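You operate a simulated robot arm through the tools that you are given. There is no shell and no other tool.

You run a simulated robot arm. Do the job below in one go: nothing can be reset, and whatever is moved stays where it is left.

Task
Pull the pin and balance the dancer arm with its weight.
Fine: the pointer ends in the green band, the black screw tight again, the arm pin out.

Only the result counts: the job must be done as asked and must still hold three seconds after the hand-in. Knocking over, shifting, dropping, spilling or breaking anything else fails it.

Robot
A 6-joint arm with a two-finger parallel gripper, fixed in place. Base frame: the origin is on the floor under the middle of its stand, x ahead of it, y to its left, z up. Lengths are in m, angles in degrees, forces in N, time in s.
With the tool pointing down near the work surface it reaches from about 0.2 to 0.62 m from the base axis. Its first joint turns from -66.0 to 66.0 degrees. Payload 2.7 kg.
The TCP is the grasp point between the finger pads, 0.023 m short of the fingertips. In the tool frame z runs along the fingers and y along their closing line. The gripper opens to 0.094 m. The fingers are 0.038 m wide and 0.01 m thick; the gripper's body (0.054 by 0.096 m) begins 0.039 m behind the TCP.
Orientation is told as [roll, pitch, yaw] about the base's x, y, z axes, in that order, counted from this pose: with the fingers straight down and closing along the base's y, the tool's x points along the base's -x, its y along +y and its z along -z.

Tools
- The arm moves only by the tool arm_command. Its argument "deltas" is a list of rows, each a list of 7 numbers: the turn, a rotation vector about the tool's x, y, z in degrees, then the shift along the tool's x, y, z in mm, then the gripper command, from -1 (fully open) to 1 (shut), values between in proportion. In form: [[rx, ry, rz, x, y, z, hand], ...]. A call has 1 to 20 rows; each row shifts and turns the commanded pose from where the row before left it, along the tool's axes as they then stand. A row lasts 0.2 s, in which the tool goes at most 0.05 m and 8.6 degrees; a call with a longer step from one row to the next is refused whole, and so is a gripper value outside its range. A pose out of reach is approached as far as the arm can. The call stops where the force on the tool passes 70 N (or 10 N more than at its start, if that is more) or the arm is blocked; 0.2 s more then pass. Each finger travels about 0.045 m/s and halts on what it meets, pressing with about 28 N; the grip force reading is that of the motor and also rises with nothing between the fingers. The clock runs only during rows and for 0.2 s after the last one: add rows that do not move to give the fingers time. It gives the time, the measured TCP pose, the force on the tool (base axes), the opening and the grip force at its end, in the units of the frame above (readings bear some noise), with the torque about the TCP (base axes, N m) and any sound that the robot's microphone picked up.
- Cameras (640 x 400 px; columns grow to the right, rows downward): "scene" is fixed at [0.0699, -0.4385, 1.3879]; the picture's right is [0.77, -0.64, 0.00], its down [-0.47, -0.57, -0.68] and it looks along [0.43, 0.52, -0.73] (base axes); focal length 355 px, centre (320, 200). "wrist" rides on the gripper at [0.086, 0.016, -0.074] in the tool frame; the picture's right is [-0.18, 0.98, 0.00], its down [-0.58, -0.11, -0.81] and it looks along [-0.79, -0.15, 0.59] (tool axes); focal length 243 px, centre (320, 200). There is no depth. A picture from a camera that has moved, and an enlarged one, comes with that camera's place and axes in the base frame and with its lens.
- capture(camera): a new picture of that camera. It takes no simulated time.
- inspect(camera, box): a new picture of the part [left, top, right, bottom] of that camera's present view, enlarged. It takes no simulated time.
- job_done(): hands the job in; it is judged then, once.

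Nothing tells you positions but the pictures and the camera data. Unless the task says otherwise, let go and move clear before handing in.

The tools are called after ">>>" as name(argument=value, ...) on one line, values as JSON. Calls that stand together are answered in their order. arm_command: Moves the arm, as the interface text tells. Its arguments: {"type":"object","properties":{"deltas":{"type":"array"}},"required":["deltas"]} The other tools are called the same way: capture (camera) takes a picture; inspect (camera, box) takes an enlarged picture of a part of a camera's view; job_done () hands the job in.

At the start:

```text
time_s: 0.0
ee_pos: [0.4531, -0.1558, 0.9703]
tool_rot: [0.0, 0.0, 0.0]
contact_force: [0.2, 0.2, -0.2]
wrist_torque: [-0.01, 0.05, 0.0]
opening: 0.0939
gripper_force: 0.1
```

scene: 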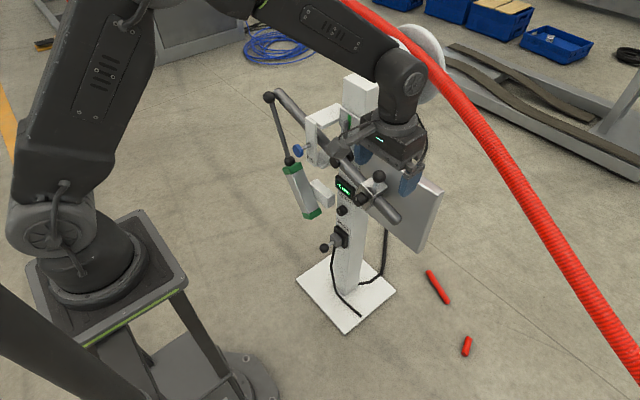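
wrist: 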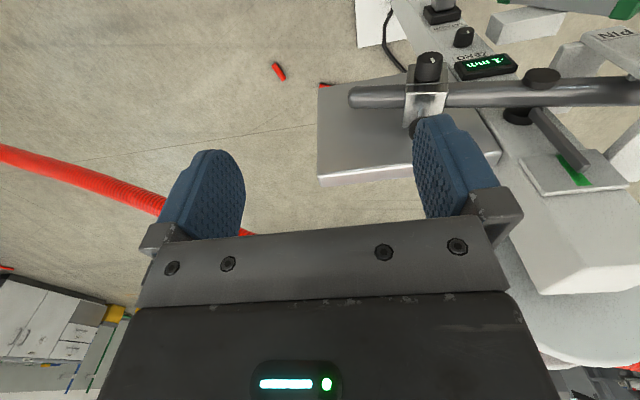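

I see a white post stand with a dancer arm (grey rod), a clamp with a black screw on it, a display and other knobs. I will look closer at both camera views before moving anything.

>>> inspect(camera="scene", box=[240, 70, 460, 220])

>>> inspect(camera="wrist", box=[340, 0, 640, 190])

>>> inspect(camera="scene", box=[240, 150, 460, 340])

```text
2.67 times, centred on (350, 145) of scene
camera zoom: at [0.0699, -0.4385, 1.3879], right [0.77, -0.64, 0.0], down [-0.47, -0.57, -0.68], along [0.43, 0.52, -0.73], focal length 947 px, centre (240, 347)
```

zoom: 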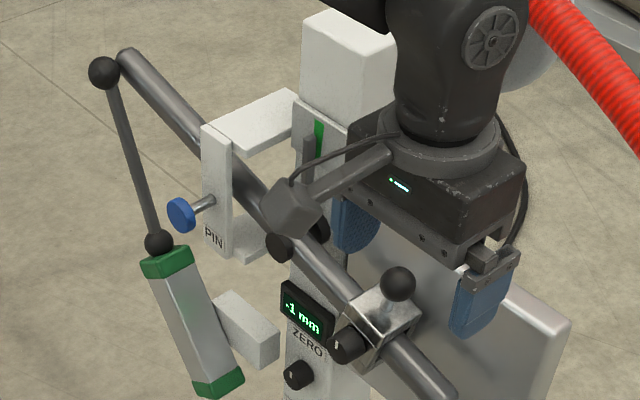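

```text
2.11 times, centred on (490, 95) of wrist
camera zoom: at [0.3672, -0.1381, 1.0444], right [0.18, 0.98, 0.0], down [0.58, -0.11, 0.81], along [0.79, -0.15, -0.59], focal length 511 px, centre (-38, 421)
```

zoom: 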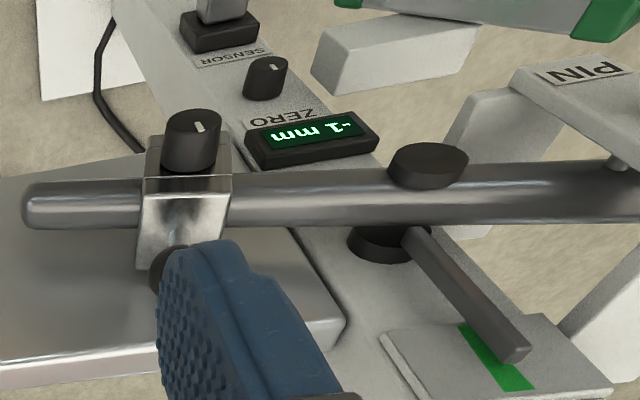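

```text
2.11 times, centred on (350, 245) of scene
camera zoom: at [0.0699, -0.4385, 1.3879], right [0.77, -0.64, 0.0], down [-0.47, -0.57, -0.68], along [0.43, 0.52, -0.73], focal length 748 px, centre (257, 105)
```

zoom: 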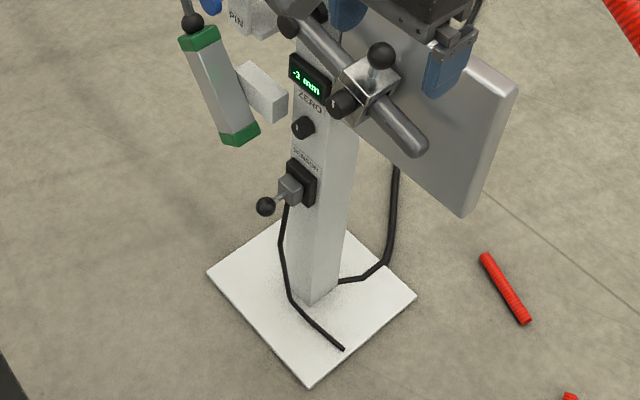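

The rod pivots at roughly (0.54, 0.07, 0.78), with the weight's black screw at about (0.52, -0.045, 0.756) and the blue pin knob at about (0.48, 0.15, 0.81). I will back the arm off to get clear views.

>>> arm_command(deltas=[[0, 0, 0, 0, 0, -30, -1], [0, 0, 0, 30, 10, -10, -1], [0, 0, 0, 40, 20, 0, -1], [0, 0, 0, 40, 20, 0, -1], [0, 0, 0, 40, 20, 0, -1], [0, 0, 0, 0, 20, 0, -1]])

```text
time_s: 1.4
ee_pos: [0.3027, -0.0638, 1.0089]
tool_rot: [0.0, 0.0, 0.0]
contact_force: [0.5, 0.2, 0.6]
wrist_torque: [0.01, -0.01, 0.02]
opening: 0.094
gripper_force: 0.1
```

The arm has moved back and up with nothing touched. I will take new pictures from both cameras.

>>> capture(camera="wrist")

>>> capture(camera="scene")

```text
taken
camera wrist: at [0.2167, -0.0471, 1.0834], right [0.18, 0.98, 0.0], down [0.58, -0.11, 0.81], along [0.79, -0.15, -0.59], focal length 243 px, centre (320, 200)
```

wrist: 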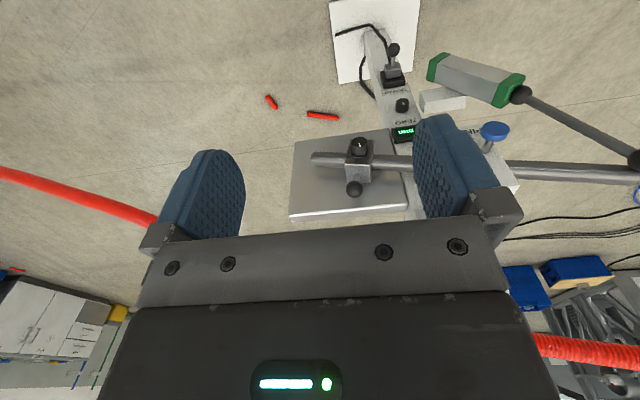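

```text
taken
```

scene: 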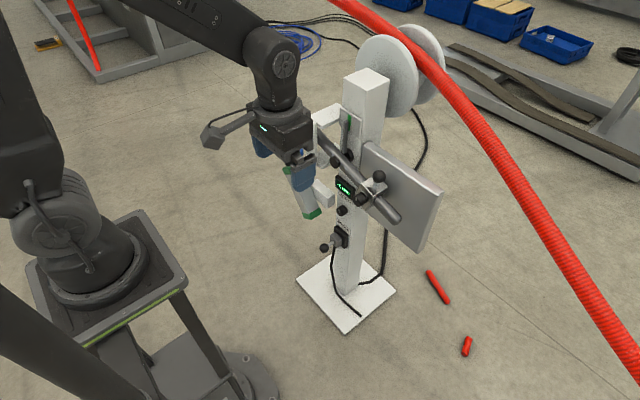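

The stand is in full view now, with the pin knob near (0.51, 0.19, 0.76). I will move left and above to look at the pin closely.

>>> arm_command(deltas=[[0, 0, 0, 0, 45, 0, -1], [0, 0, 0, 0, 45, 0, -1], [0, 0, 0, 0, 45, 0, -1], [0, 0, 0, 0, 45, 10, -1], [0, 0, 0, -10, 45, 20, -1], [0, 0, 0, -20, 35, 20, -1]])

>>> capture(camera="wrist")

>>> capture(camera="scene")

```text
refused: row 5 steps farther than a row can; nothing moved
```

```text
taken
camera wrist: at [0.2167, -0.0471, 1.0834], right [0.18, 0.98, 0.0], down [0.58, -0.11, 0.81], along [0.79, -0.15, -0.59], focal length 243 px, centre (320, 200)
```

wrist: 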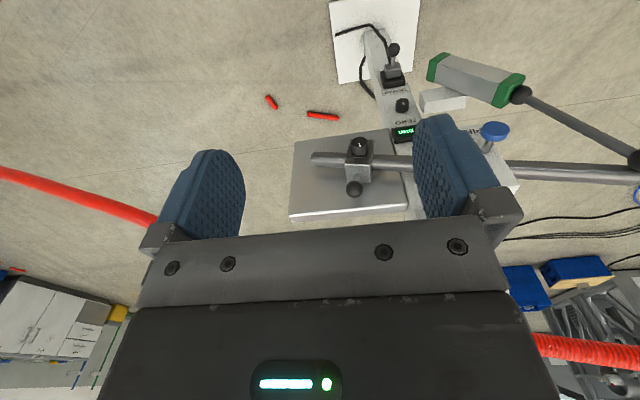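

```text
taken
```

scene: 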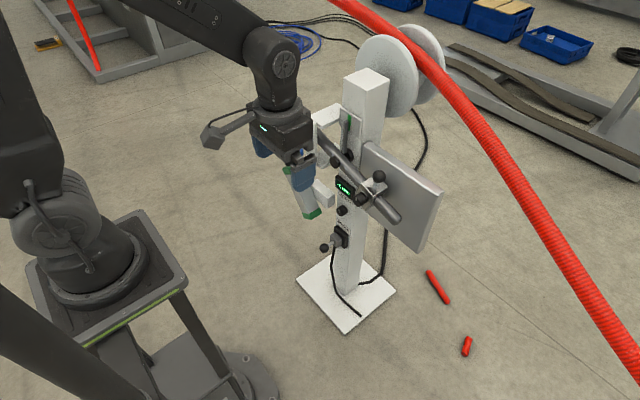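

The last command was refused because one step was too long, so nothing moved. I will repeat the same move with shorter steps.

>>> arm_command(deltas=[[0, 0, 0, 0, 40, 0, -1], [0, 0, 0, 0, 40, 0, -1], [0, 0, 0, 0, 40, 0, -1], [0, 0, 0, 0, 40, 10, -1], [0, 0, 0, -10, 40, 20, -1], [0, 0, 0, -15, 40, 20, -1], [0, 0, 0, -15, 20, 10, -1]])

>>> capture(camera="wrist")

>>> capture(camera="scene")

```text
time_s: 3.0
ee_pos: [0.3433, 0.1958, 0.952]
tool_rot: [0.1, 0.1, 0.0]
contact_force: [-0.4, -0.5, 0.9]
wrist_torque: [0.0, 0.0, -0.04]
opening: 0.0938
gripper_force: 0.1
```

```text
taken
camera wrist: at [0.2564, 0.2119, 1.0269], right [0.18, 0.98, 0.0], down [0.58, -0.11, 0.81], along [0.79, -0.15, -0.59], focal length 243 px, centre (320, 200)
```

wrist: 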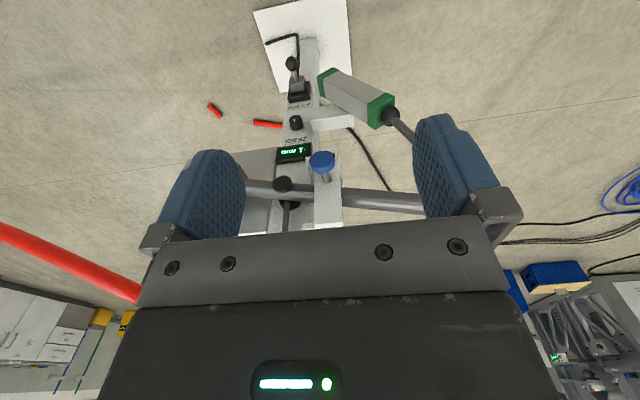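

```text
taken
```

scene: 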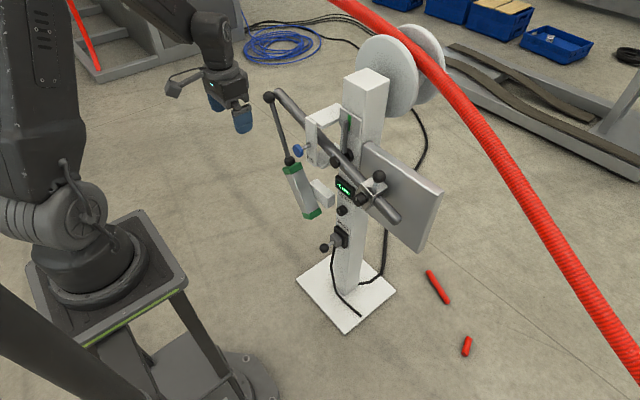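

>>> inspect(camera="scene", box=[255, 70, 445, 190])

>>> inspect(camera="scene", box=[270, 100, 350, 170])

>>> inspect(camera="scene", box=[320, 150, 450, 250])

>>> inspect(camera="wrist", box=[230, 100, 430, 240])

```text
3.33 times, centred on (350, 130) of scene
camera zoom: at [0.0699, -0.4385, 1.3879], right [0.77, -0.64, 0.0], down [-0.47, -0.57, -0.68], along [0.43, 0.52, -0.73], focal length 1184 px, centre (220, 433)
```

zoom: 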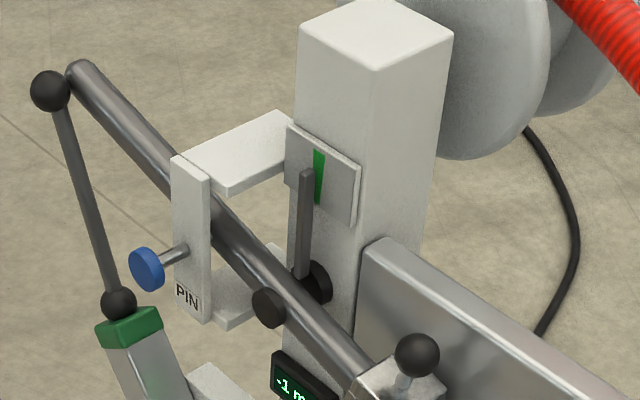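

```text
5.71 times, centred on (310, 135) of scene
camera zoom: at [0.0699, -0.4385, 1.3879], right [0.77, -0.64, 0.0], down [-0.47, -0.57, -0.68], along [0.43, 0.52, -0.73], focal length 2029 px, centre (377, 571)
```

zoom: 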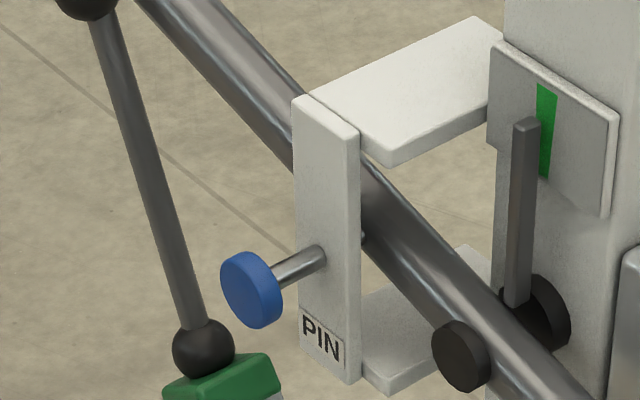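

```text
4.00 times, centred on (385, 200) of scene
camera zoom: at [0.0699, -0.4385, 1.3879], right [0.77, -0.64, 0.0], down [-0.47, -0.57, -0.68], along [0.43, 0.52, -0.73], focal length 1420 px, centre (60, 200)
```

zoom: 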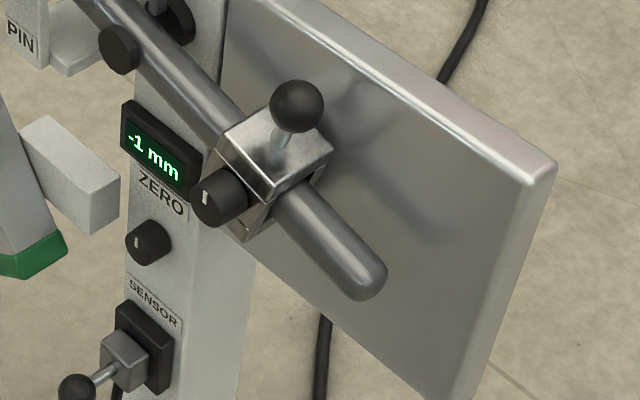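

```text
2.86 times, centred on (330, 170) of wrist
camera zoom: at [0.2564, 0.2119, 1.0269], right [0.18, 0.98, 0.0], down [0.58, -0.11, 0.81], along [0.79, -0.15, -0.59], focal length 693 px, centre (291, 286)
```

zoom: 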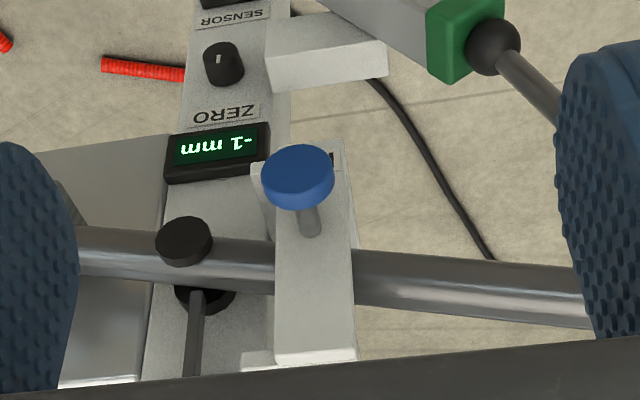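

The blue pin knob sits at about (0.497, 0.170, 0.781) with its shaft running along x into a plate whose front face is near x=0.538. I will move above and in front of it with the fingers down and open, then check.

>>> arm_command(deltas=[[0, 0, 0, -27, -6.5, 23, -1], [0, 0, 0, -27, -6.5, 23, -1], [0, 0, 0, -27, -6.5, 23, -1], [0, 0, 0, -26, -6.5, 23, -1], [0, 0, 0, 0, 0, 0, -1]])

>>> capture(camera="wrist")

>>> capture(camera="scene")

```text
time_s: 4.2
ee_pos: [0.4514, 0.1684, 0.8583]
tool_rot: [0.0, 0.1, 0.0]
contact_force: [-0.2, 0.2, 0.5]
wrist_torque: [0.01, -0.03, 0.0]
opening: 0.094
gripper_force: 0.0
```

```text
taken
camera wrist: at [0.3647, 0.1842, 0.9328], right [0.18, 0.98, 0.0], down [0.58, -0.11, 0.81], along [0.79, -0.15, -0.59], focal length 243 px, centre (320, 200)
```

wrist: 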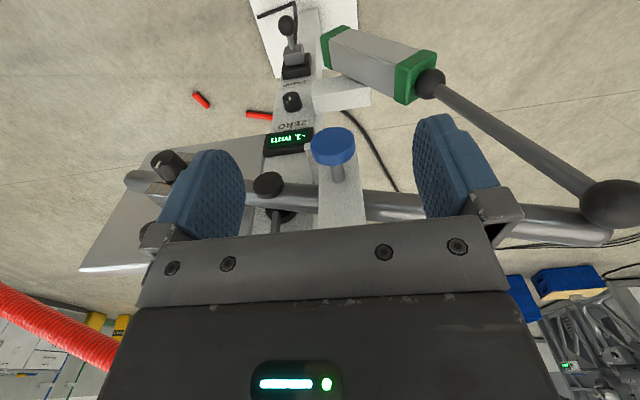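

```text
taken
```

scene: 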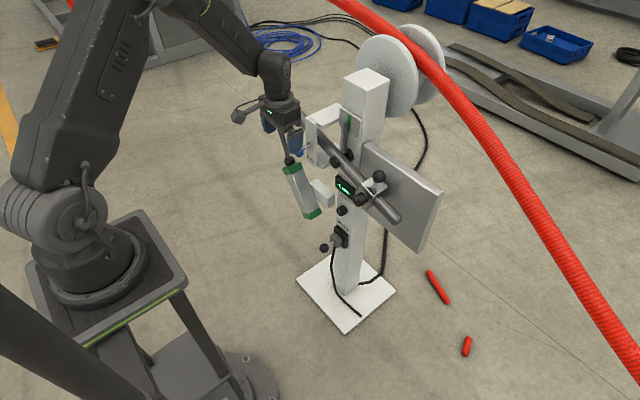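

The knob is centred between the open fingers and its position is confirmed. I will lower, slide forward around the knob and close on it.

>>> arm_command(deltas=[[0, 0, 0, 0, 0.7, 25, -1], [0, 0, 0, 0, 0.7, 25, -1], [0, 0, 0, 0, 0, 26, -1], [0, 0, 0, -13, 0, 0, -1], [0, 0, 0, -13, 0, 0, -1], [0, 0, 0, -13, 0, 0, -1], [0, 0, 0, 0, 0, 0, -1]])

>>> capture(camera="wrist")

>>> capture(camera="scene")

```text
time_s: 5.8
ee_pos: [0.4894, 0.1711, 0.7817]
tool_rot: [0.0, 0.0, 0.0]
contact_force: [-1.6, 0.2, 0.7]
wrist_torque: [-0.04, -0.16, -0.08]
opening: 0.0939
gripper_force: 0.1
```

```text
taken
camera wrist: at [0.4034, 0.1866, 0.8572], right [0.18, 0.98, 0.0], down [0.58, -0.11, 0.81], along [0.79, -0.15, -0.59], focal length 243 px, centre (320, 200)
```

wrist: 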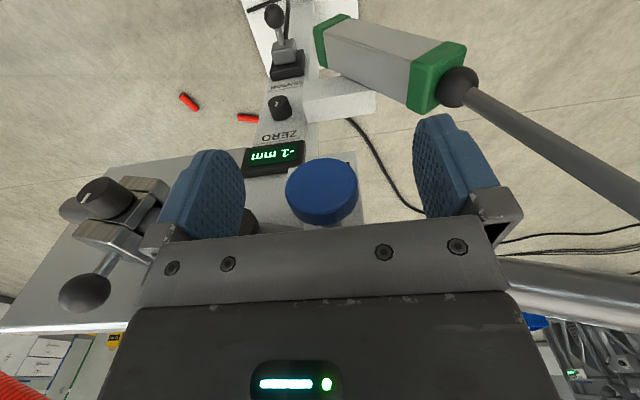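

```text
taken
```

scene: 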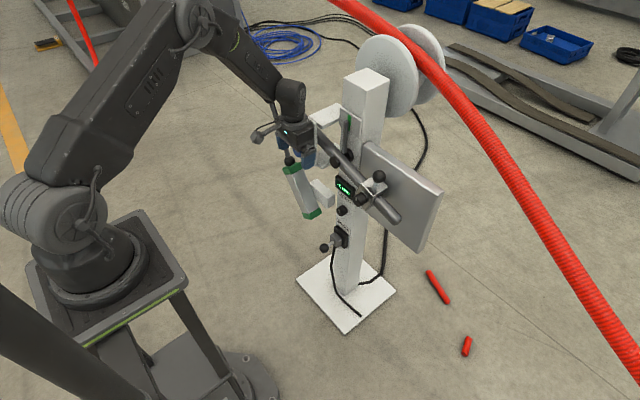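

The knob lies between the pads. I notice a small x force, so I will wait briefly to see whether it is real and then close the fingers.

>>> arm_command(deltas=[[0, 0, 0, 0, 0, 0, -1], [0, 0, 0, 0, 0, 0, -1]])

```text
time_s: 6.4
ee_pos: [0.4893, 0.1702, 0.7821]
tool_rot: [0.0, 0.1, 0.0]
contact_force: [-1.2, 0.0, -0.6]
wrist_torque: [-0.03, 0.0, 0.03]
opening: 0.0941
gripper_force: 0.0
```

The force is near noise level. I will close on the knob now.

>>> arm_command(deltas=[[0, 0, 0, 0, 0, 0, 1], [0, 0, 0, 0, 0, 0, 1], [0, 0, 0, 0, 0, 0, 1], [0, 0, 0, 0, 0, 0, 1], [0, 0, 0, 0, 0, 0, 1], [0, 0, 0, 0, 0, 0, 1]])

>>> inspect(camera="wrist", box=[160, 80, 500, 260])

```text
time_s: 7.8
ee_pos: [0.4897, 0.1711, 0.7834]
tool_rot: [0.0, 0.0, 0.0]
contact_force: [0.2, -2.9, 1.5]
wrist_torque: [-0.04, -0.03, 0.02]
opening: 0.0354
gripper_force: 44.9
```

```text
1.88 times, centred on (330, 170) of wrist
camera zoom: at [0.4034, 0.1864, 0.8572], right [0.18, 0.98, 0.0], down [0.58, -0.11, 0.81], along [0.79, -0.15, -0.59], focal length 457 px, centre (301, 256)
```

zoom: 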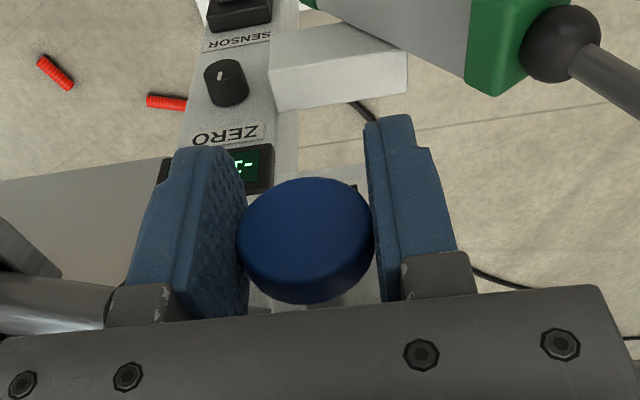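

The knob is gripped (opening 35 mm). I will pull it slowly back along -x and read the forces.

>>> arm_command(deltas=[[0, 0, 0, 4, 0, 0, 1], [0, 0, 0, 4, 0, 0, 1], [0, 0, 0, 4, 0, 0, 1], [0, 0, 0, 0, 0, 0, 1]])

>>> capture(camera="wrist")

>>> capture(camera="scene")

```text
time_s: 8.8
ee_pos: [0.4772, 0.1692, 0.7816]
tool_rot: [0.1, -0.1, 0.0]
contact_force: [0.3, -10.3, 3.7]
wrist_torque: [-0.04, -0.58, -0.01]
opening: 0.0353
gripper_force: 45.1
```

```text
taken
camera wrist: at [0.3911, 0.1864, 0.8572], right [0.18, 0.98, 0.0], down [0.58, -0.11, 0.81], along [0.79, -0.15, -0.59], focal length 243 px, centre (320, 200)
```

wrist: 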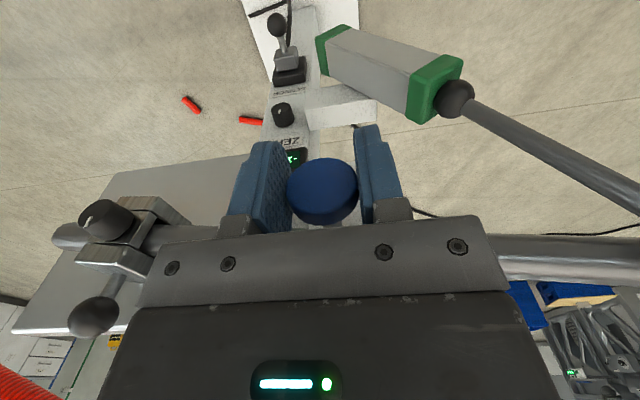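

```text
taken
```

scene: 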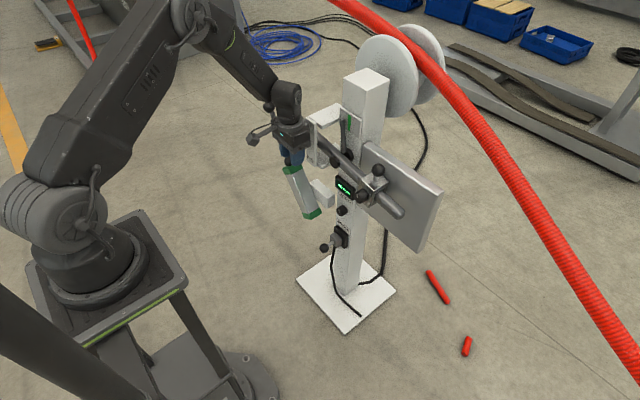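

The pin follows the hand with almost no resistance. I will keep pulling slowly.

>>> arm_command(deltas=[[0, 0, 0, 4, 0, 0, 1], [0, 0, 0, 4, 0, 0, 1], [0, 0, 0, 4, 0, 0, 1], [0, 0, 0, 4, 0, 0, 1], [0, 0, 0, 0, 0, 0, 1]])

>>> inspect(camera="scene", box=[240, 70, 460, 220])

>>> inspect(camera="wrist", box=[160, 80, 500, 260])

```text
time_s: 10.0
ee_pos: [0.4627, 0.17, 0.7824]
tool_rot: [0.0, -0.1, 0.0]
contact_force: [0.7, -23.5, 20.3]
wrist_torque: [-0.16, -0.14, -0.2]
opening: 0.0352
gripper_force: 45.1
```

```text
2.67 times, centred on (350, 145) of scene
camera zoom: at [0.0696, -0.4391, 1.3877], right [0.77, -0.64, 0.0], down [-0.47, -0.56, -0.68], along [0.43, 0.53, -0.73], focal length 947 px, centre (240, 347)
```

zoom: 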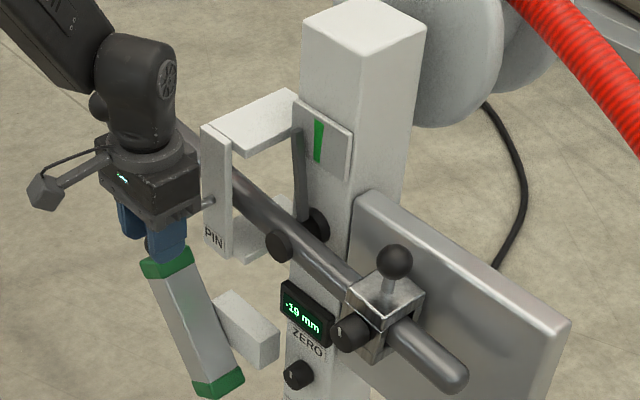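

```text
1.88 times, centred on (330, 170) of wrist
camera zoom: at [0.3753, 0.1864, 0.857], right [0.18, 0.98, 0.0], down [0.58, -0.11, 0.81], along [0.79, -0.15, -0.59], focal length 457 px, centre (301, 256)
```

zoom: 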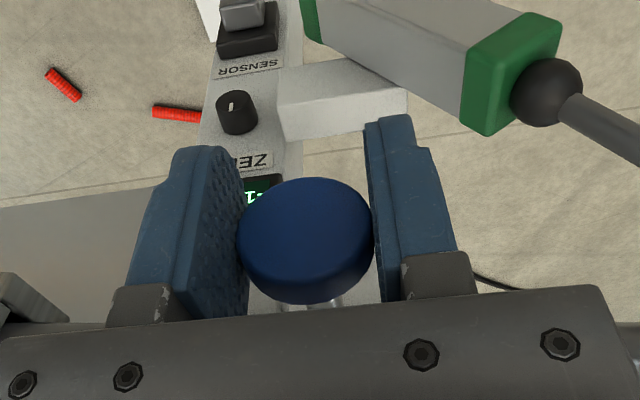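

The pin has cleared the rod: the arm tipped, the display now reads about -19 mm, and the pointer leans towards +y, so the +y side is heavy. I will ease the side load and pull the pin a bit further to find its stop.

>>> arm_command(deltas=[[0, 0, 0, 0, -1, -0.5, 1], [0, 0, 0, 0, 0, 0, 1]])

>>> inspect(camera="scene", box=[250, 90, 350, 180])

```text
time_s: 10.6
ee_pos: [0.4622, 0.1694, 0.7826]
tool_rot: [0.0, -0.1, 0.0]
contact_force: [1.1, -19.9, 17.8]
wrist_torque: [0.0, -0.33, -0.18]
opening: 0.0354
gripper_force: 44.8
```

```text
4.44 times, centred on (300, 135) of scene
camera zoom: at [0.0696, -0.439, 1.3877], right [0.77, -0.64, 0.0], down [-0.47, -0.56, -0.68], along [0.43, 0.52, -0.73], focal length 1578 px, centre (409, 489)
```

zoom: 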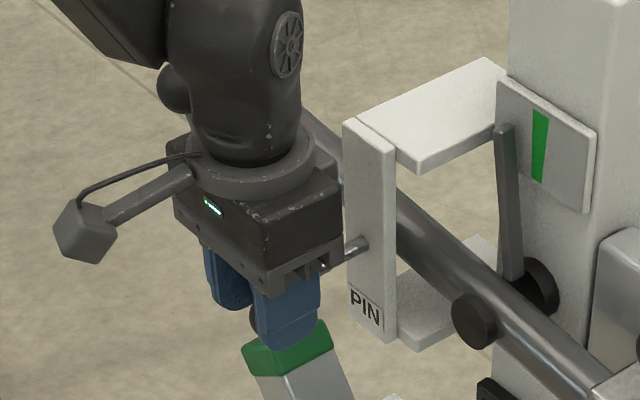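

The side force persists, so the pin's axis is probably slightly angled from base x. I will relieve it by shifting a few mm to -y and up while watching the force.

>>> arm_command(deltas=[[0, 0, 0, 0, -1.5, -1.2, 1], [0, 0, 0, 0, -1.5, -1.2, 1], [0, 0, 0, 0, 0, 0, 1]])

>>> inspect(camera="wrist", box=[160, 80, 500, 260])

```text
time_s: 11.4
ee_pos: [0.4609, 0.1705, 0.7828]
tool_rot: [0.1, 0.2, 0.2]
contact_force: [3.9, 29.1, -35.4]
wrist_torque: [-0.14, -0.47, -0.06]
opening: 0.0351
gripper_force: 44.4
```

```text
1.88 times, centred on (330, 170) of wrist
camera zoom: at [0.3734, 0.1859, 0.8574], right [0.18, 0.98, 0.0], down [0.58, -0.11, 0.81], along [0.79, -0.15, -0.59], focal length 457 px, centre (301, 256)
```

zoom: 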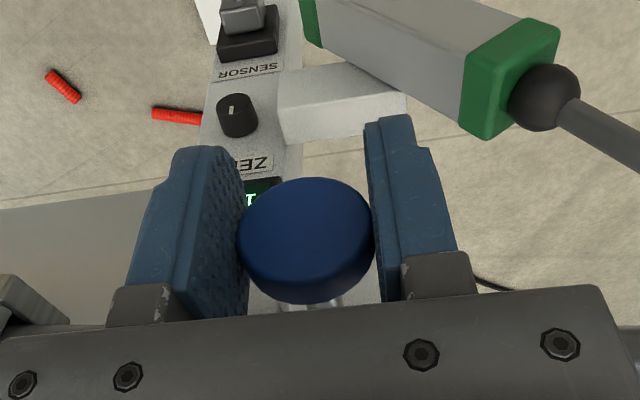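

That overshot and the force changed sign. I will go back about half of the shift to reach a neutral position.

>>> arm_command(deltas=[[0, 0, 0, 0, 1.8, 1.6, 1], [0, 0, 0, 0, 0, 0, 1], [0, 0, 0, 0, 0, 0, 1]])

```text
time_s: 12.2
ee_pos: [0.4599, 0.1695, 0.7819]
tool_rot: [-0.1, 0.2, 0.1]
contact_force: [-0.6, 25.4, -26.9]
wrist_torque: [-0.1, 0.93, 0.3]
opening: 0.0353
gripper_force: 44.6
```

The force dropped only a little, so there may be a lag. I will wait and re-read.

>>> arm_command(deltas=[[0, 0, 0, 0, 0, 0, 1], [0, 0, 0, 0, 0, 0, 1], [0, 0, 0, 0, 0, 0, 1], [0, 0, 0, 0, 0, 0, 1]])

```text
time_s: 13.2
ee_pos: [0.4611, 0.1696, 0.7815]
tool_rot: [0.0, 0.0, 0.1]
contact_force: [-0.4, 23.9, -28.1]
wrist_torque: [-0.06, 0.74, 0.11]
opening: 0.0352
gripper_force: 45.3
```

The load is steady, and there is no spring force along x, so the pin stays where it is put. I will pull a little further in small steps and look for a stop along x.

>>> arm_command(deltas=[[0, 0, 0, 2, 0.7, 0.5, 1], [0, 0, 0, 2, 0.5, 0.3, 1], [0, 0, 0, 2, 0, 0, 1], [0, 0, 0, 0, 0, 0, 1]])

>>> inspect(camera="scene", box=[250, 90, 350, 180])

>>> inspect(camera="wrist", box=[160, 80, 500, 260])

```text
time_s: 14.2
ee_pos: [0.4599, 0.1699, 0.7821]
tool_rot: [0.1, -0.5, 0.0]
contact_force: [30.7, 6.0, -31.6]
wrist_torque: [-0.11, 0.24, 0.07]
opening: 0.0354
gripper_force: 45.0
```

```text
4.44 times, centred on (300, 135) of scene
camera zoom: at [0.071, -0.4382, 1.3879], right [0.77, -0.64, 0.0], down [-0.47, -0.57, -0.68], along [0.43, 0.52, -0.73], focal length 1578 px, centre (409, 489)
```

zoom: 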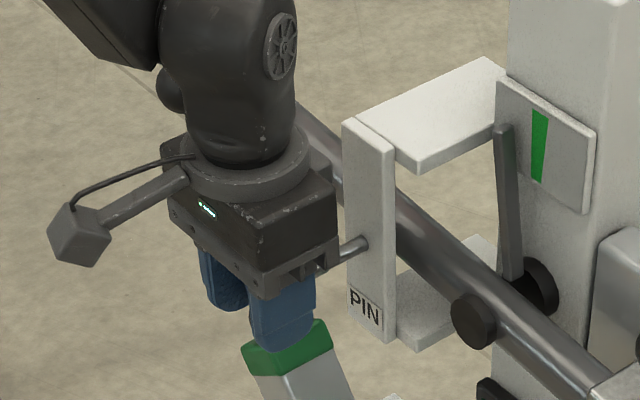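

```text
1.88 times, centred on (330, 170) of wrist
camera zoom: at [0.372, 0.1861, 0.857], right [0.18, 0.98, 0.0], down [0.57, -0.11, 0.81], along [0.8, -0.15, -0.58], focal length 457 px, centre (301, 256)
```

zoom: 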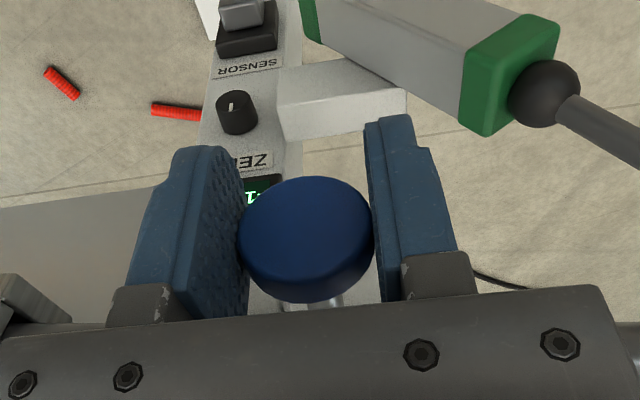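

The pull force rose to about 31 N with no more motion, so the pin has reached its stop. I will ease the load and then open the fingers.

>>> arm_command(deltas=[[0, 0, 0, -2, 0.3, 1, 1], [0, 0, 0, -1, 0, 0.7, 1], [0, 0, 0, 0, 0, 0, 1]])

```text
time_s: 15.0
ee_pos: [0.4601, 0.1699, 0.7822]
tool_rot: [0.1, -0.1, 0.1]
contact_force: [-1.1, -7.2, 31.5]
wrist_torque: [-0.07, 0.49, -0.1]
opening: 0.0353
gripper_force: 45.2
```

The pull load is gone. I will trim the vertical load slightly and open the fingers.

>>> arm_command(deltas=[[0, 0, 0, 0, 0, -0.8, 1], [0, 0, 0, 0, 0, 0, 0.3], [0, 0, 0, 0, 0, 0, -0.2], [0, 0, 0, 0, 0, 0, -1], [0, 0, 0, 0, 0, 0, -1], [0, 0, 0, 0, 0, 0, -1], [0, 0, 0, 0, 0, 0, -1], [0, 0, 0, 0, 0, 0, -1]])

>>> capture(camera="wrist")

```text
time_s: 16.8
ee_pos: [0.4591, 0.1702, 0.7811]
tool_rot: [0.0, 0.0, 0.0]
contact_force: [-0.1, -0.6, 0.4]
wrist_torque: [0.0, 0.03, 0.03]
opening: 0.0941
gripper_force: 0.1
```

```text
taken
camera wrist: at [0.3723, 0.1864, 0.8558], right [0.18, 0.98, 0.0], down [0.58, -0.11, 0.81], along [0.79, -0.15, -0.59], focal length 243 px, centre (320, 200)
```

wrist: 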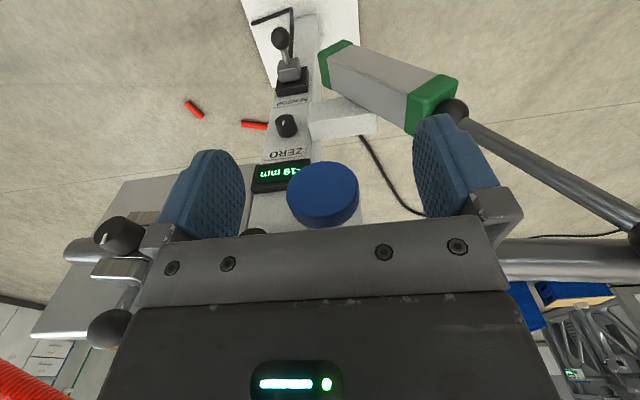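

The pin knob is released and stays out. I will back away and move over to view the weight and its screw.

>>> arm_command(deltas=[[0, 0, 0, 25, 0, 0, -1], [0, 0, 0, 30, 0, 0, -1], [0, 0, 0, 20, 0, -30, -1], [0, 0, 0, 0, -30, -35, -1], [0, 0, 0, 0, -40, -20, -1], [0, 0, 0, 0, -45, -10, -1], [0, 0, 0, 0, -45, 0, -1], [0, 0, 0, 0, -40, 0, -1], [0, 0, 0, 0, 0, 0, -1]])

>>> capture(camera="wrist")

>>> capture(camera="scene")

```text
time_s: 18.8
ee_pos: [0.384, -0.0289, 0.876]
tool_rot: [0.0, 0.0, 0.0]
contact_force: [0.7, -0.2, 0.1]
wrist_torque: [-0.01, -0.04, -0.01]
opening: 0.0941
gripper_force: 0.0
```

```text
taken
camera wrist: at [0.298, -0.0124, 0.9498], right [0.18, 0.98, 0.0], down [0.58, -0.11, 0.81], along [0.79, -0.15, -0.59], focal length 243 px, centre (320, 200)
```

wrist: 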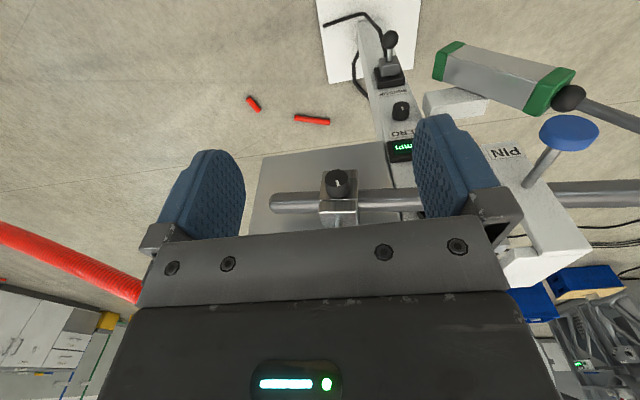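

```text
taken
```

scene: 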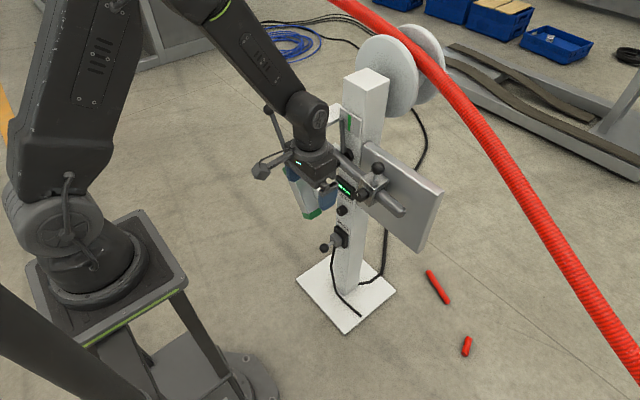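

>>> inspect(camera="wrist", box=[240, 100, 440, 240])

>>> inspect(camera="scene", box=[330, 90, 450, 220])

>>> inspect(camera="scene", box=[340, 150, 420, 230])

```text
2.86 times, centred on (340, 170) of wrist
camera zoom: at [0.298, -0.0124, 0.9498], right [0.18, 0.98, 0.0], down [0.58, -0.11, 0.81], along [0.79, -0.15, -0.59], focal length 693 px, centre (263, 286)
```

zoom: 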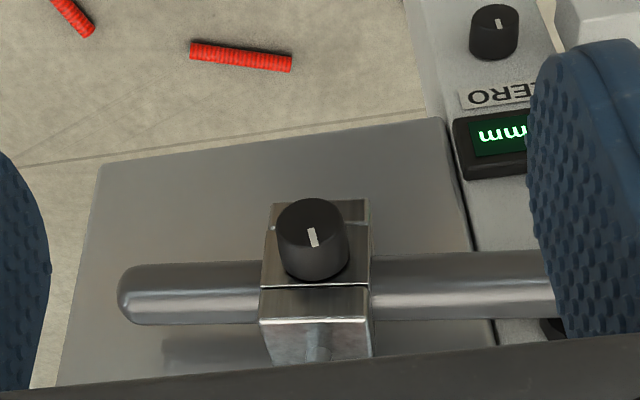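

```text
3.08 times, centred on (390, 155) of scene
camera zoom: at [0.0698, -0.4385, 1.3879], right [0.77, -0.64, 0.0], down [-0.47, -0.56, -0.68], along [0.43, 0.52, -0.73], focal length 1093 px, centre (105, 338)
```

zoom: 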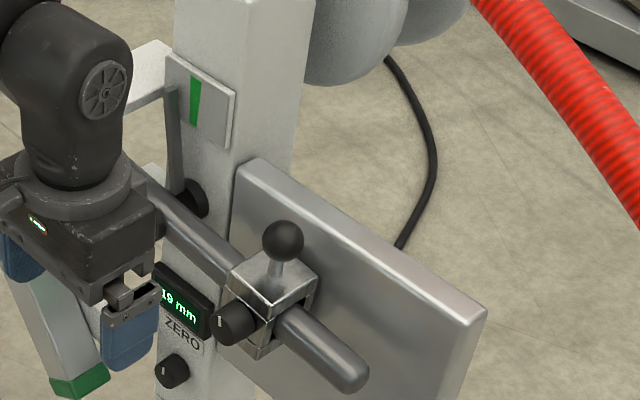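

```text
5.00 times, centred on (380, 190) of scene
camera zoom: at [0.0698, -0.4385, 1.3879], right [0.77, -0.64, 0.0], down [-0.47, -0.56, -0.68], along [0.43, 0.52, -0.73], focal length 1775 px, centre (20, 250)
```

zoom: 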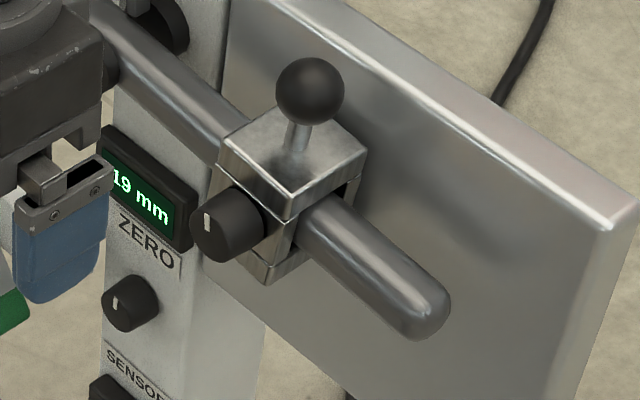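

The knob's face is at about (0.5285, -0.034, 0.753), about 31 mm across with its axis along x, and the rod runs almost exactly along y. To turn it I need the tool pointing forward, so I will approach and pitch the tool up in stages.

>>> arm_command(deltas=[[0, 0, 0, -20, -1.5, 25, -1], [0, 0, 0, -20, -1.5, 25, -1], [0, 0, 0, -16, -2, 26, -1], [0, -8, 0, 0, 0, 0, -1], [0, -8, 0, 0, 0, 0, -1], [0, -8, 0, 0, 0, 0, -1], [0, -8, 0, 0, 0, 0, -1], [0, -8, 0, 0, 0, 0, -1], [0, 0, 0, 0, 0, 0, -1]])

>>> capture(camera="wrist")

>>> capture(camera="scene")

```text
time_s: 20.8
ee_pos: [0.4391, -0.0345, 0.799]
tool_rot: [0.0, -40.1, -0.1]
contact_force: [0.3, -0.8, 0.2]
wrist_torque: [0.02, 0.01, 0.01]
opening: 0.094
gripper_force: 0.2
```

```text
taken
camera wrist: at [0.3254, -0.0185, 0.8021], right [0.14, 0.98, 0.12], down [-0.07, -0.11, 0.99], along [0.99, -0.15, 0.06], focal length 243 px, centre (320, 200)
```

wrist: 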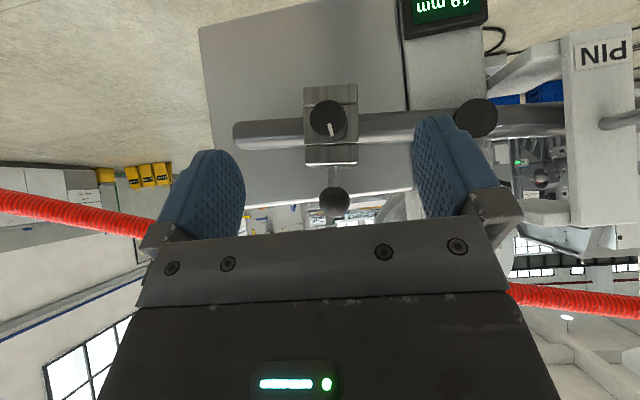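

```text
taken
```

scene: 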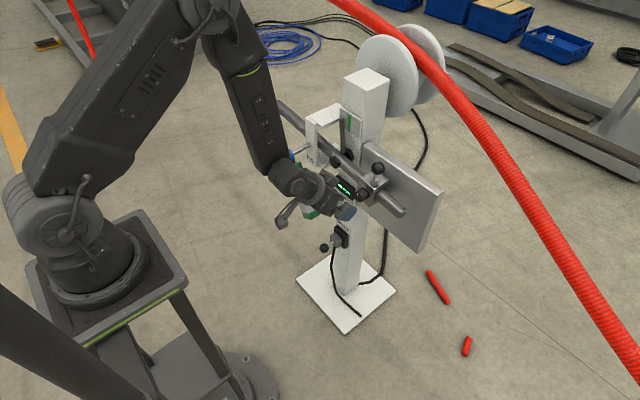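

The tool is now pitched 40° and the wrist camera looks straight at the weight. I will zoom in to read the knob, the clamp and the display.

>>> inspect(camera="wrist", box=[230, 60, 430, 220])

>>> inspect(camera="wrist", box=[390, 0, 640, 160])

>>> inspect(camera="scene", box=[320, 90, 440, 220])

```text
2.50 times, centred on (330, 140) of wrist
camera zoom: at [0.3254, -0.0185, 0.8021], right [0.14, 0.98, 0.12], down [-0.07, -0.11, 0.99], along [0.99, -0.15, 0.06], focal length 606 px, centre (295, 350)
```

zoom: 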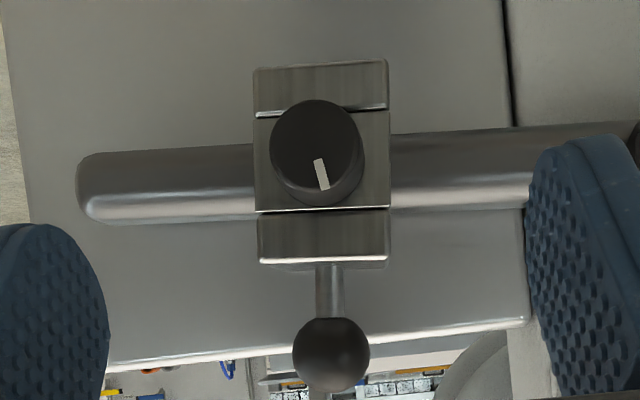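

```text
2.50 times, centred on (515, 80) of wrist
camera zoom: at [0.3254, -0.0185, 0.8021], right [0.14, 0.98, 0.12], down [-0.07, -0.11, 0.99], along [0.99, -0.15, 0.06], focal length 606 px, centre (-168, 500)
```

zoom: 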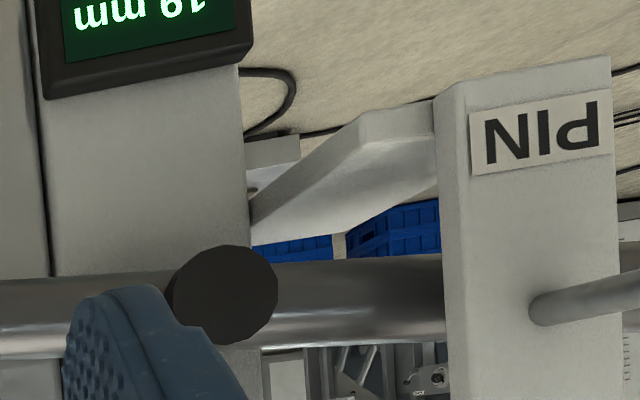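

```text
3.08 times, centred on (380, 155) of scene
camera zoom: at [0.0699, -0.4385, 1.3879], right [0.77, -0.64, 0.0], down [-0.47, -0.57, -0.68], along [0.43, 0.52, -0.73], focal length 1093 px, centre (135, 338)
```

zoom: 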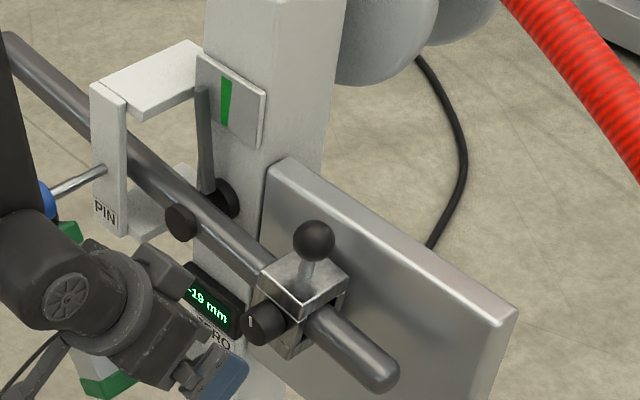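

The knob is confirmed near (0.5285, -0.0345, 0.751), about 30 mm across, with its white mark pointing up. I will finish pitching the tool to horizontal.

>>> arm_command(deltas=[[0, -8.3, 0, 0, 0, 0, -1], [0, -8.3, 0, 0, 0, 0, -1], [0, -8.3, 0, 0, 0, 0, -1], [0, -8.3, 0, 0, 0, 0, -1], [0, -8.3, 0, 0, 0, 0, -1], [0, -8.4, 0, 0, 0, 0, -1], [0, 0, 0, 0, 0, 0, -1]])

>>> capture(camera="wrist")

>>> capture(camera="scene")

```text
time_s: 22.4
ee_pos: [0.4406, -0.035, 0.8005]
tool_rot: [-166.8, -90.0, 166.7]
contact_force: [-0.3, 0.3, -0.7]
wrist_torque: [-0.04, 0.0, 0.01]
opening: 0.094
gripper_force: 0.1
```

```text
taken
camera wrist: at [0.3655, -0.0189, 0.7139], right [0.0, 0.98, 0.18], down [-0.81, -0.11, 0.58], along [0.59, -0.15, 0.79], focal length 243 px, centre (320, 200)
```

wrist: 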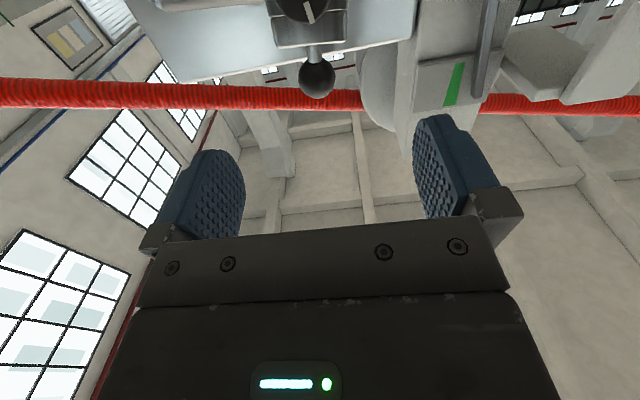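

```text
taken
```

scene: 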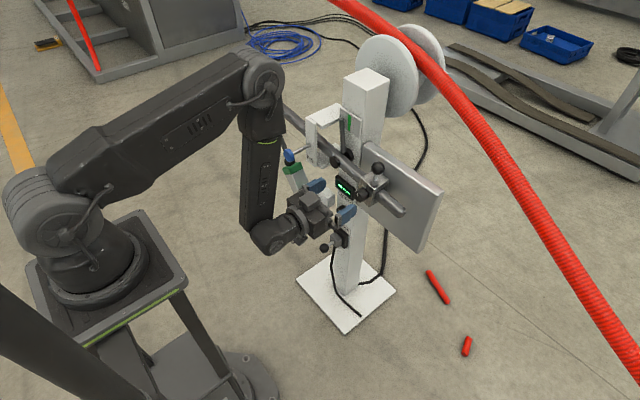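

The horizontal pose is reachable, and the wrist view even shows the pointer just off the green band. I will lower to the knob's height and pre-rotate the hand clockwise by about 75° so I have room to unscrew counter-clockwise.

>>> arm_command(deltas=[[0, 0, 0, 25, 0.5, 0, -1], [0, 0, 0, 24.5, 0, 0, -1], [0, 0, 8.4, 0, 0, 0, -1], [0, 0, 8.4, 0, 0, 0, -1], [0, 0, 8.4, 0, 0, 0, -1], [0, 0, 8.4, 0, 0, 0, -1], [0, 0, 8.4, 0, 0, 0, -1], [0, 0, 8.4, 0, 0, 0, -1], [0, 0, 8.4, 0, 0, 0, -1], [0, 0, 8.4, 0, 0, 0, -1], [0, 0, 8.4, 0, 0, 0, -1], [0, 0, 0, 0, 0, 0, -1]])

>>> capture(camera="wrist")

>>> capture(camera="scene")

```text
time_s: 25.0
ee_pos: [0.4408, -0.0348, 0.75]
tool_rot: [89.9, -14.3, -90.0]
contact_force: [0.3, -0.3, 0.3]
wrist_torque: [0.05, 0.01, 0.0]
opening: 0.0941
gripper_force: 0.1
```

```text
taken
camera wrist: at [0.3652, 0.0536, 0.7453], right [0.0, 0.06, 1.0], down [-0.81, -0.59, 0.04], along [0.59, -0.8, 0.05], focal length 243 px, centre (320, 200)
```

wrist: 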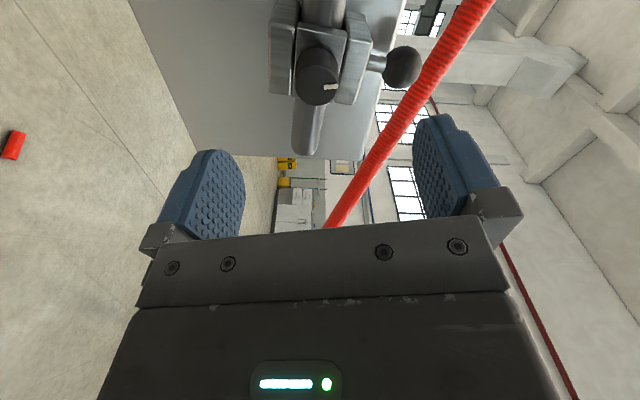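

```text
taken
```

scene: 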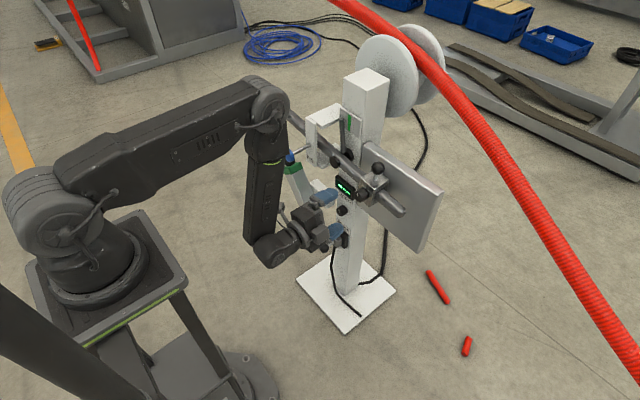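

The knob is in line with the tool axis. I will move straight forward until the pads overlap the knob by about 15 mm, keeping the tips off the clamp's face.

>>> arm_command(deltas=[[0, 0, 0, 0, 0, 20, -1], [0, 0, 0, 0, 0, 20, -1], [0, 0, 0, 0, 0, 20, -1], [0, 0, 0, 0, 0, 19, -1], [0, 0, 0, 0, 0, 0, -1]])

>>> capture(camera="wrist")

>>> inspect(camera="scene", box=[300, 100, 450, 240])

```text
time_s: 26.2
ee_pos: [0.5193, -0.0339, 0.7498]
tool_rot: [90.0, -14.5, -90.0]
contact_force: [-0.6, -0.9, -0.4]
wrist_torque: [-0.01, -0.01, 0.03]
opening: 0.0939
gripper_force: 0.1
```

```text
taken
camera wrist: at [0.4442, 0.0533, 0.7449], right [0.0, 0.07, 1.0], down [-0.81, -0.59, 0.04], along [0.59, -0.8, 0.05], focal length 243 px, centre (320, 200)
```

wrist: 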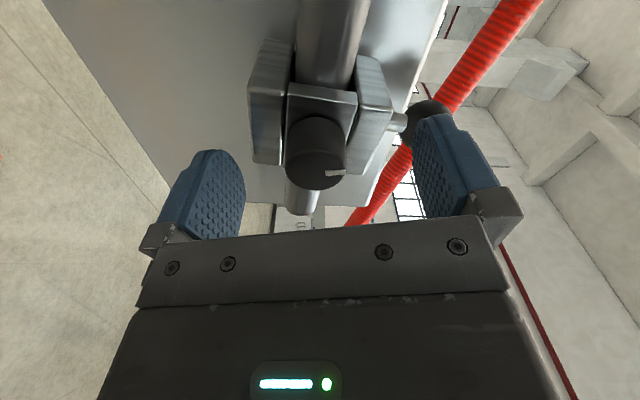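

```text
2.86 times, centred on (375, 170) of scene
camera zoom: at [0.0699, -0.4385, 1.3879], right [0.77, -0.64, 0.0], down [-0.47, -0.57, -0.68], along [0.43, 0.52, -0.73], focal length 1014 px, centre (163, 286)
```

zoom: 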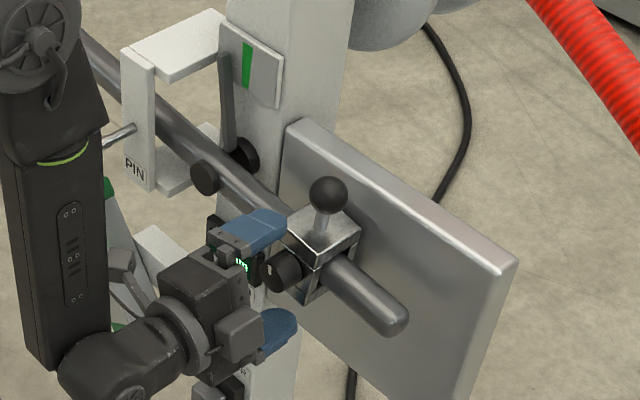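

The knob sits between the pads. I will zoom in to check the centring before closing.

>>> inspect(camera="wrist", box=[220, 90, 420, 220])

```text
3.08 times, centred on (320, 155) of wrist
camera zoom: at [0.4442, 0.0533, 0.7449], right [0.0, 0.07, 1.0], down [-0.81, -0.59, 0.04], along [0.59, -0.8, 0.05], focal length 746 px, centre (320, 338)
```

zoom: 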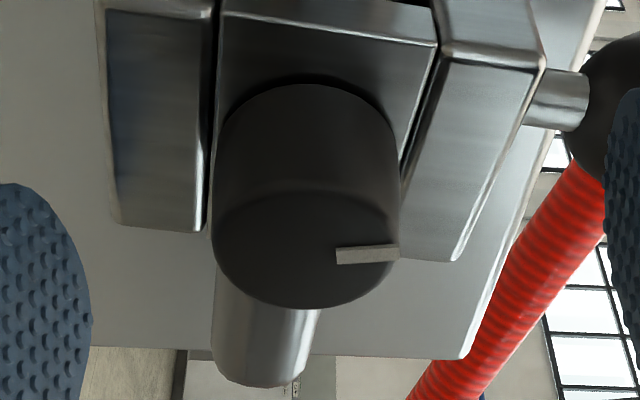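

The knob is about 2.4 mm lower than the tool axis. I will correct that, then close on it.

>>> arm_command(deltas=[[0, 0, 0, 0.6, -2.3, 0, -1], [0, 0, 0, 0, 0, 0, 0], [0, 0, 0, 0, 0, 0, 0.3], [0, 0, 0, 0, 0, 0, 1], [0, 0, 0, 0, 0, 0, 1], [0, 0, 0, 0, 0, 0, 1], [0, 0, 0, 0, 0, 0, 1], [0, 0, 0, 0, 0, 0, 1]])

>>> inspect(camera="wrist", box=[220, 90, 420, 220])

>>> inspect(camera="scene", box=[300, 100, 450, 240])

```text
time_s: 28.0
ee_pos: [0.5195, -0.0351, 0.7471]
tool_rot: [89.9, -14.4, -90.1]
contact_force: [0.2, -0.8, -0.6]
wrist_torque: [-0.02, 0.01, 0.1]
opening: 0.0303
gripper_force: 45.0
```

```text
3.08 times, centred on (320, 155) of wrist
camera zoom: at [0.4441, 0.0535, 0.7423], right [0.0, 0.07, 1.0], down [-0.81, -0.59, 0.04], along [0.59, -0.8, 0.05], focal length 746 px, centre (320, 338)
```

zoom: 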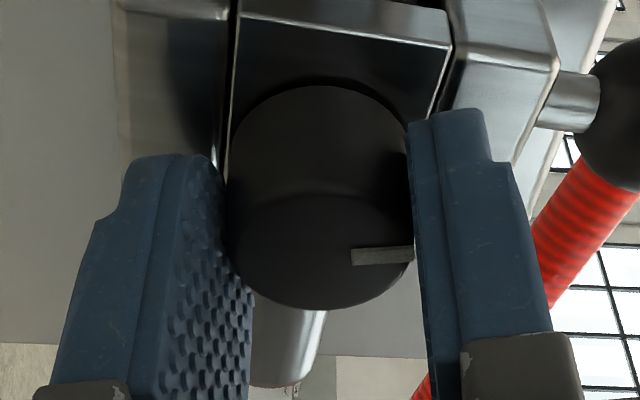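

```text
2.86 times, centred on (375, 170) of scene
camera zoom: at [0.0699, -0.4385, 1.3879], right [0.77, -0.64, 0.0], down [-0.47, -0.57, -0.68], along [0.43, 0.52, -0.73], focal length 1014 px, centre (163, 286)
```

zoom: 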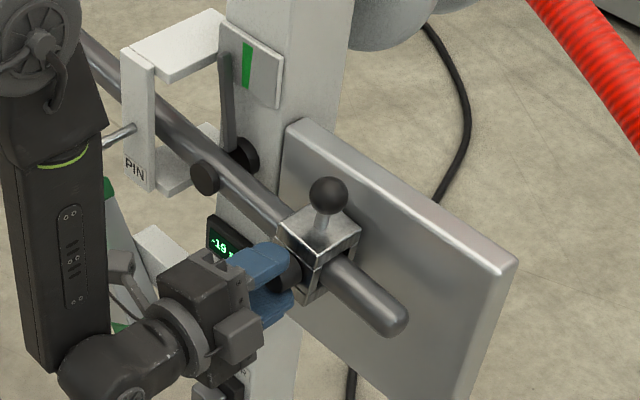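

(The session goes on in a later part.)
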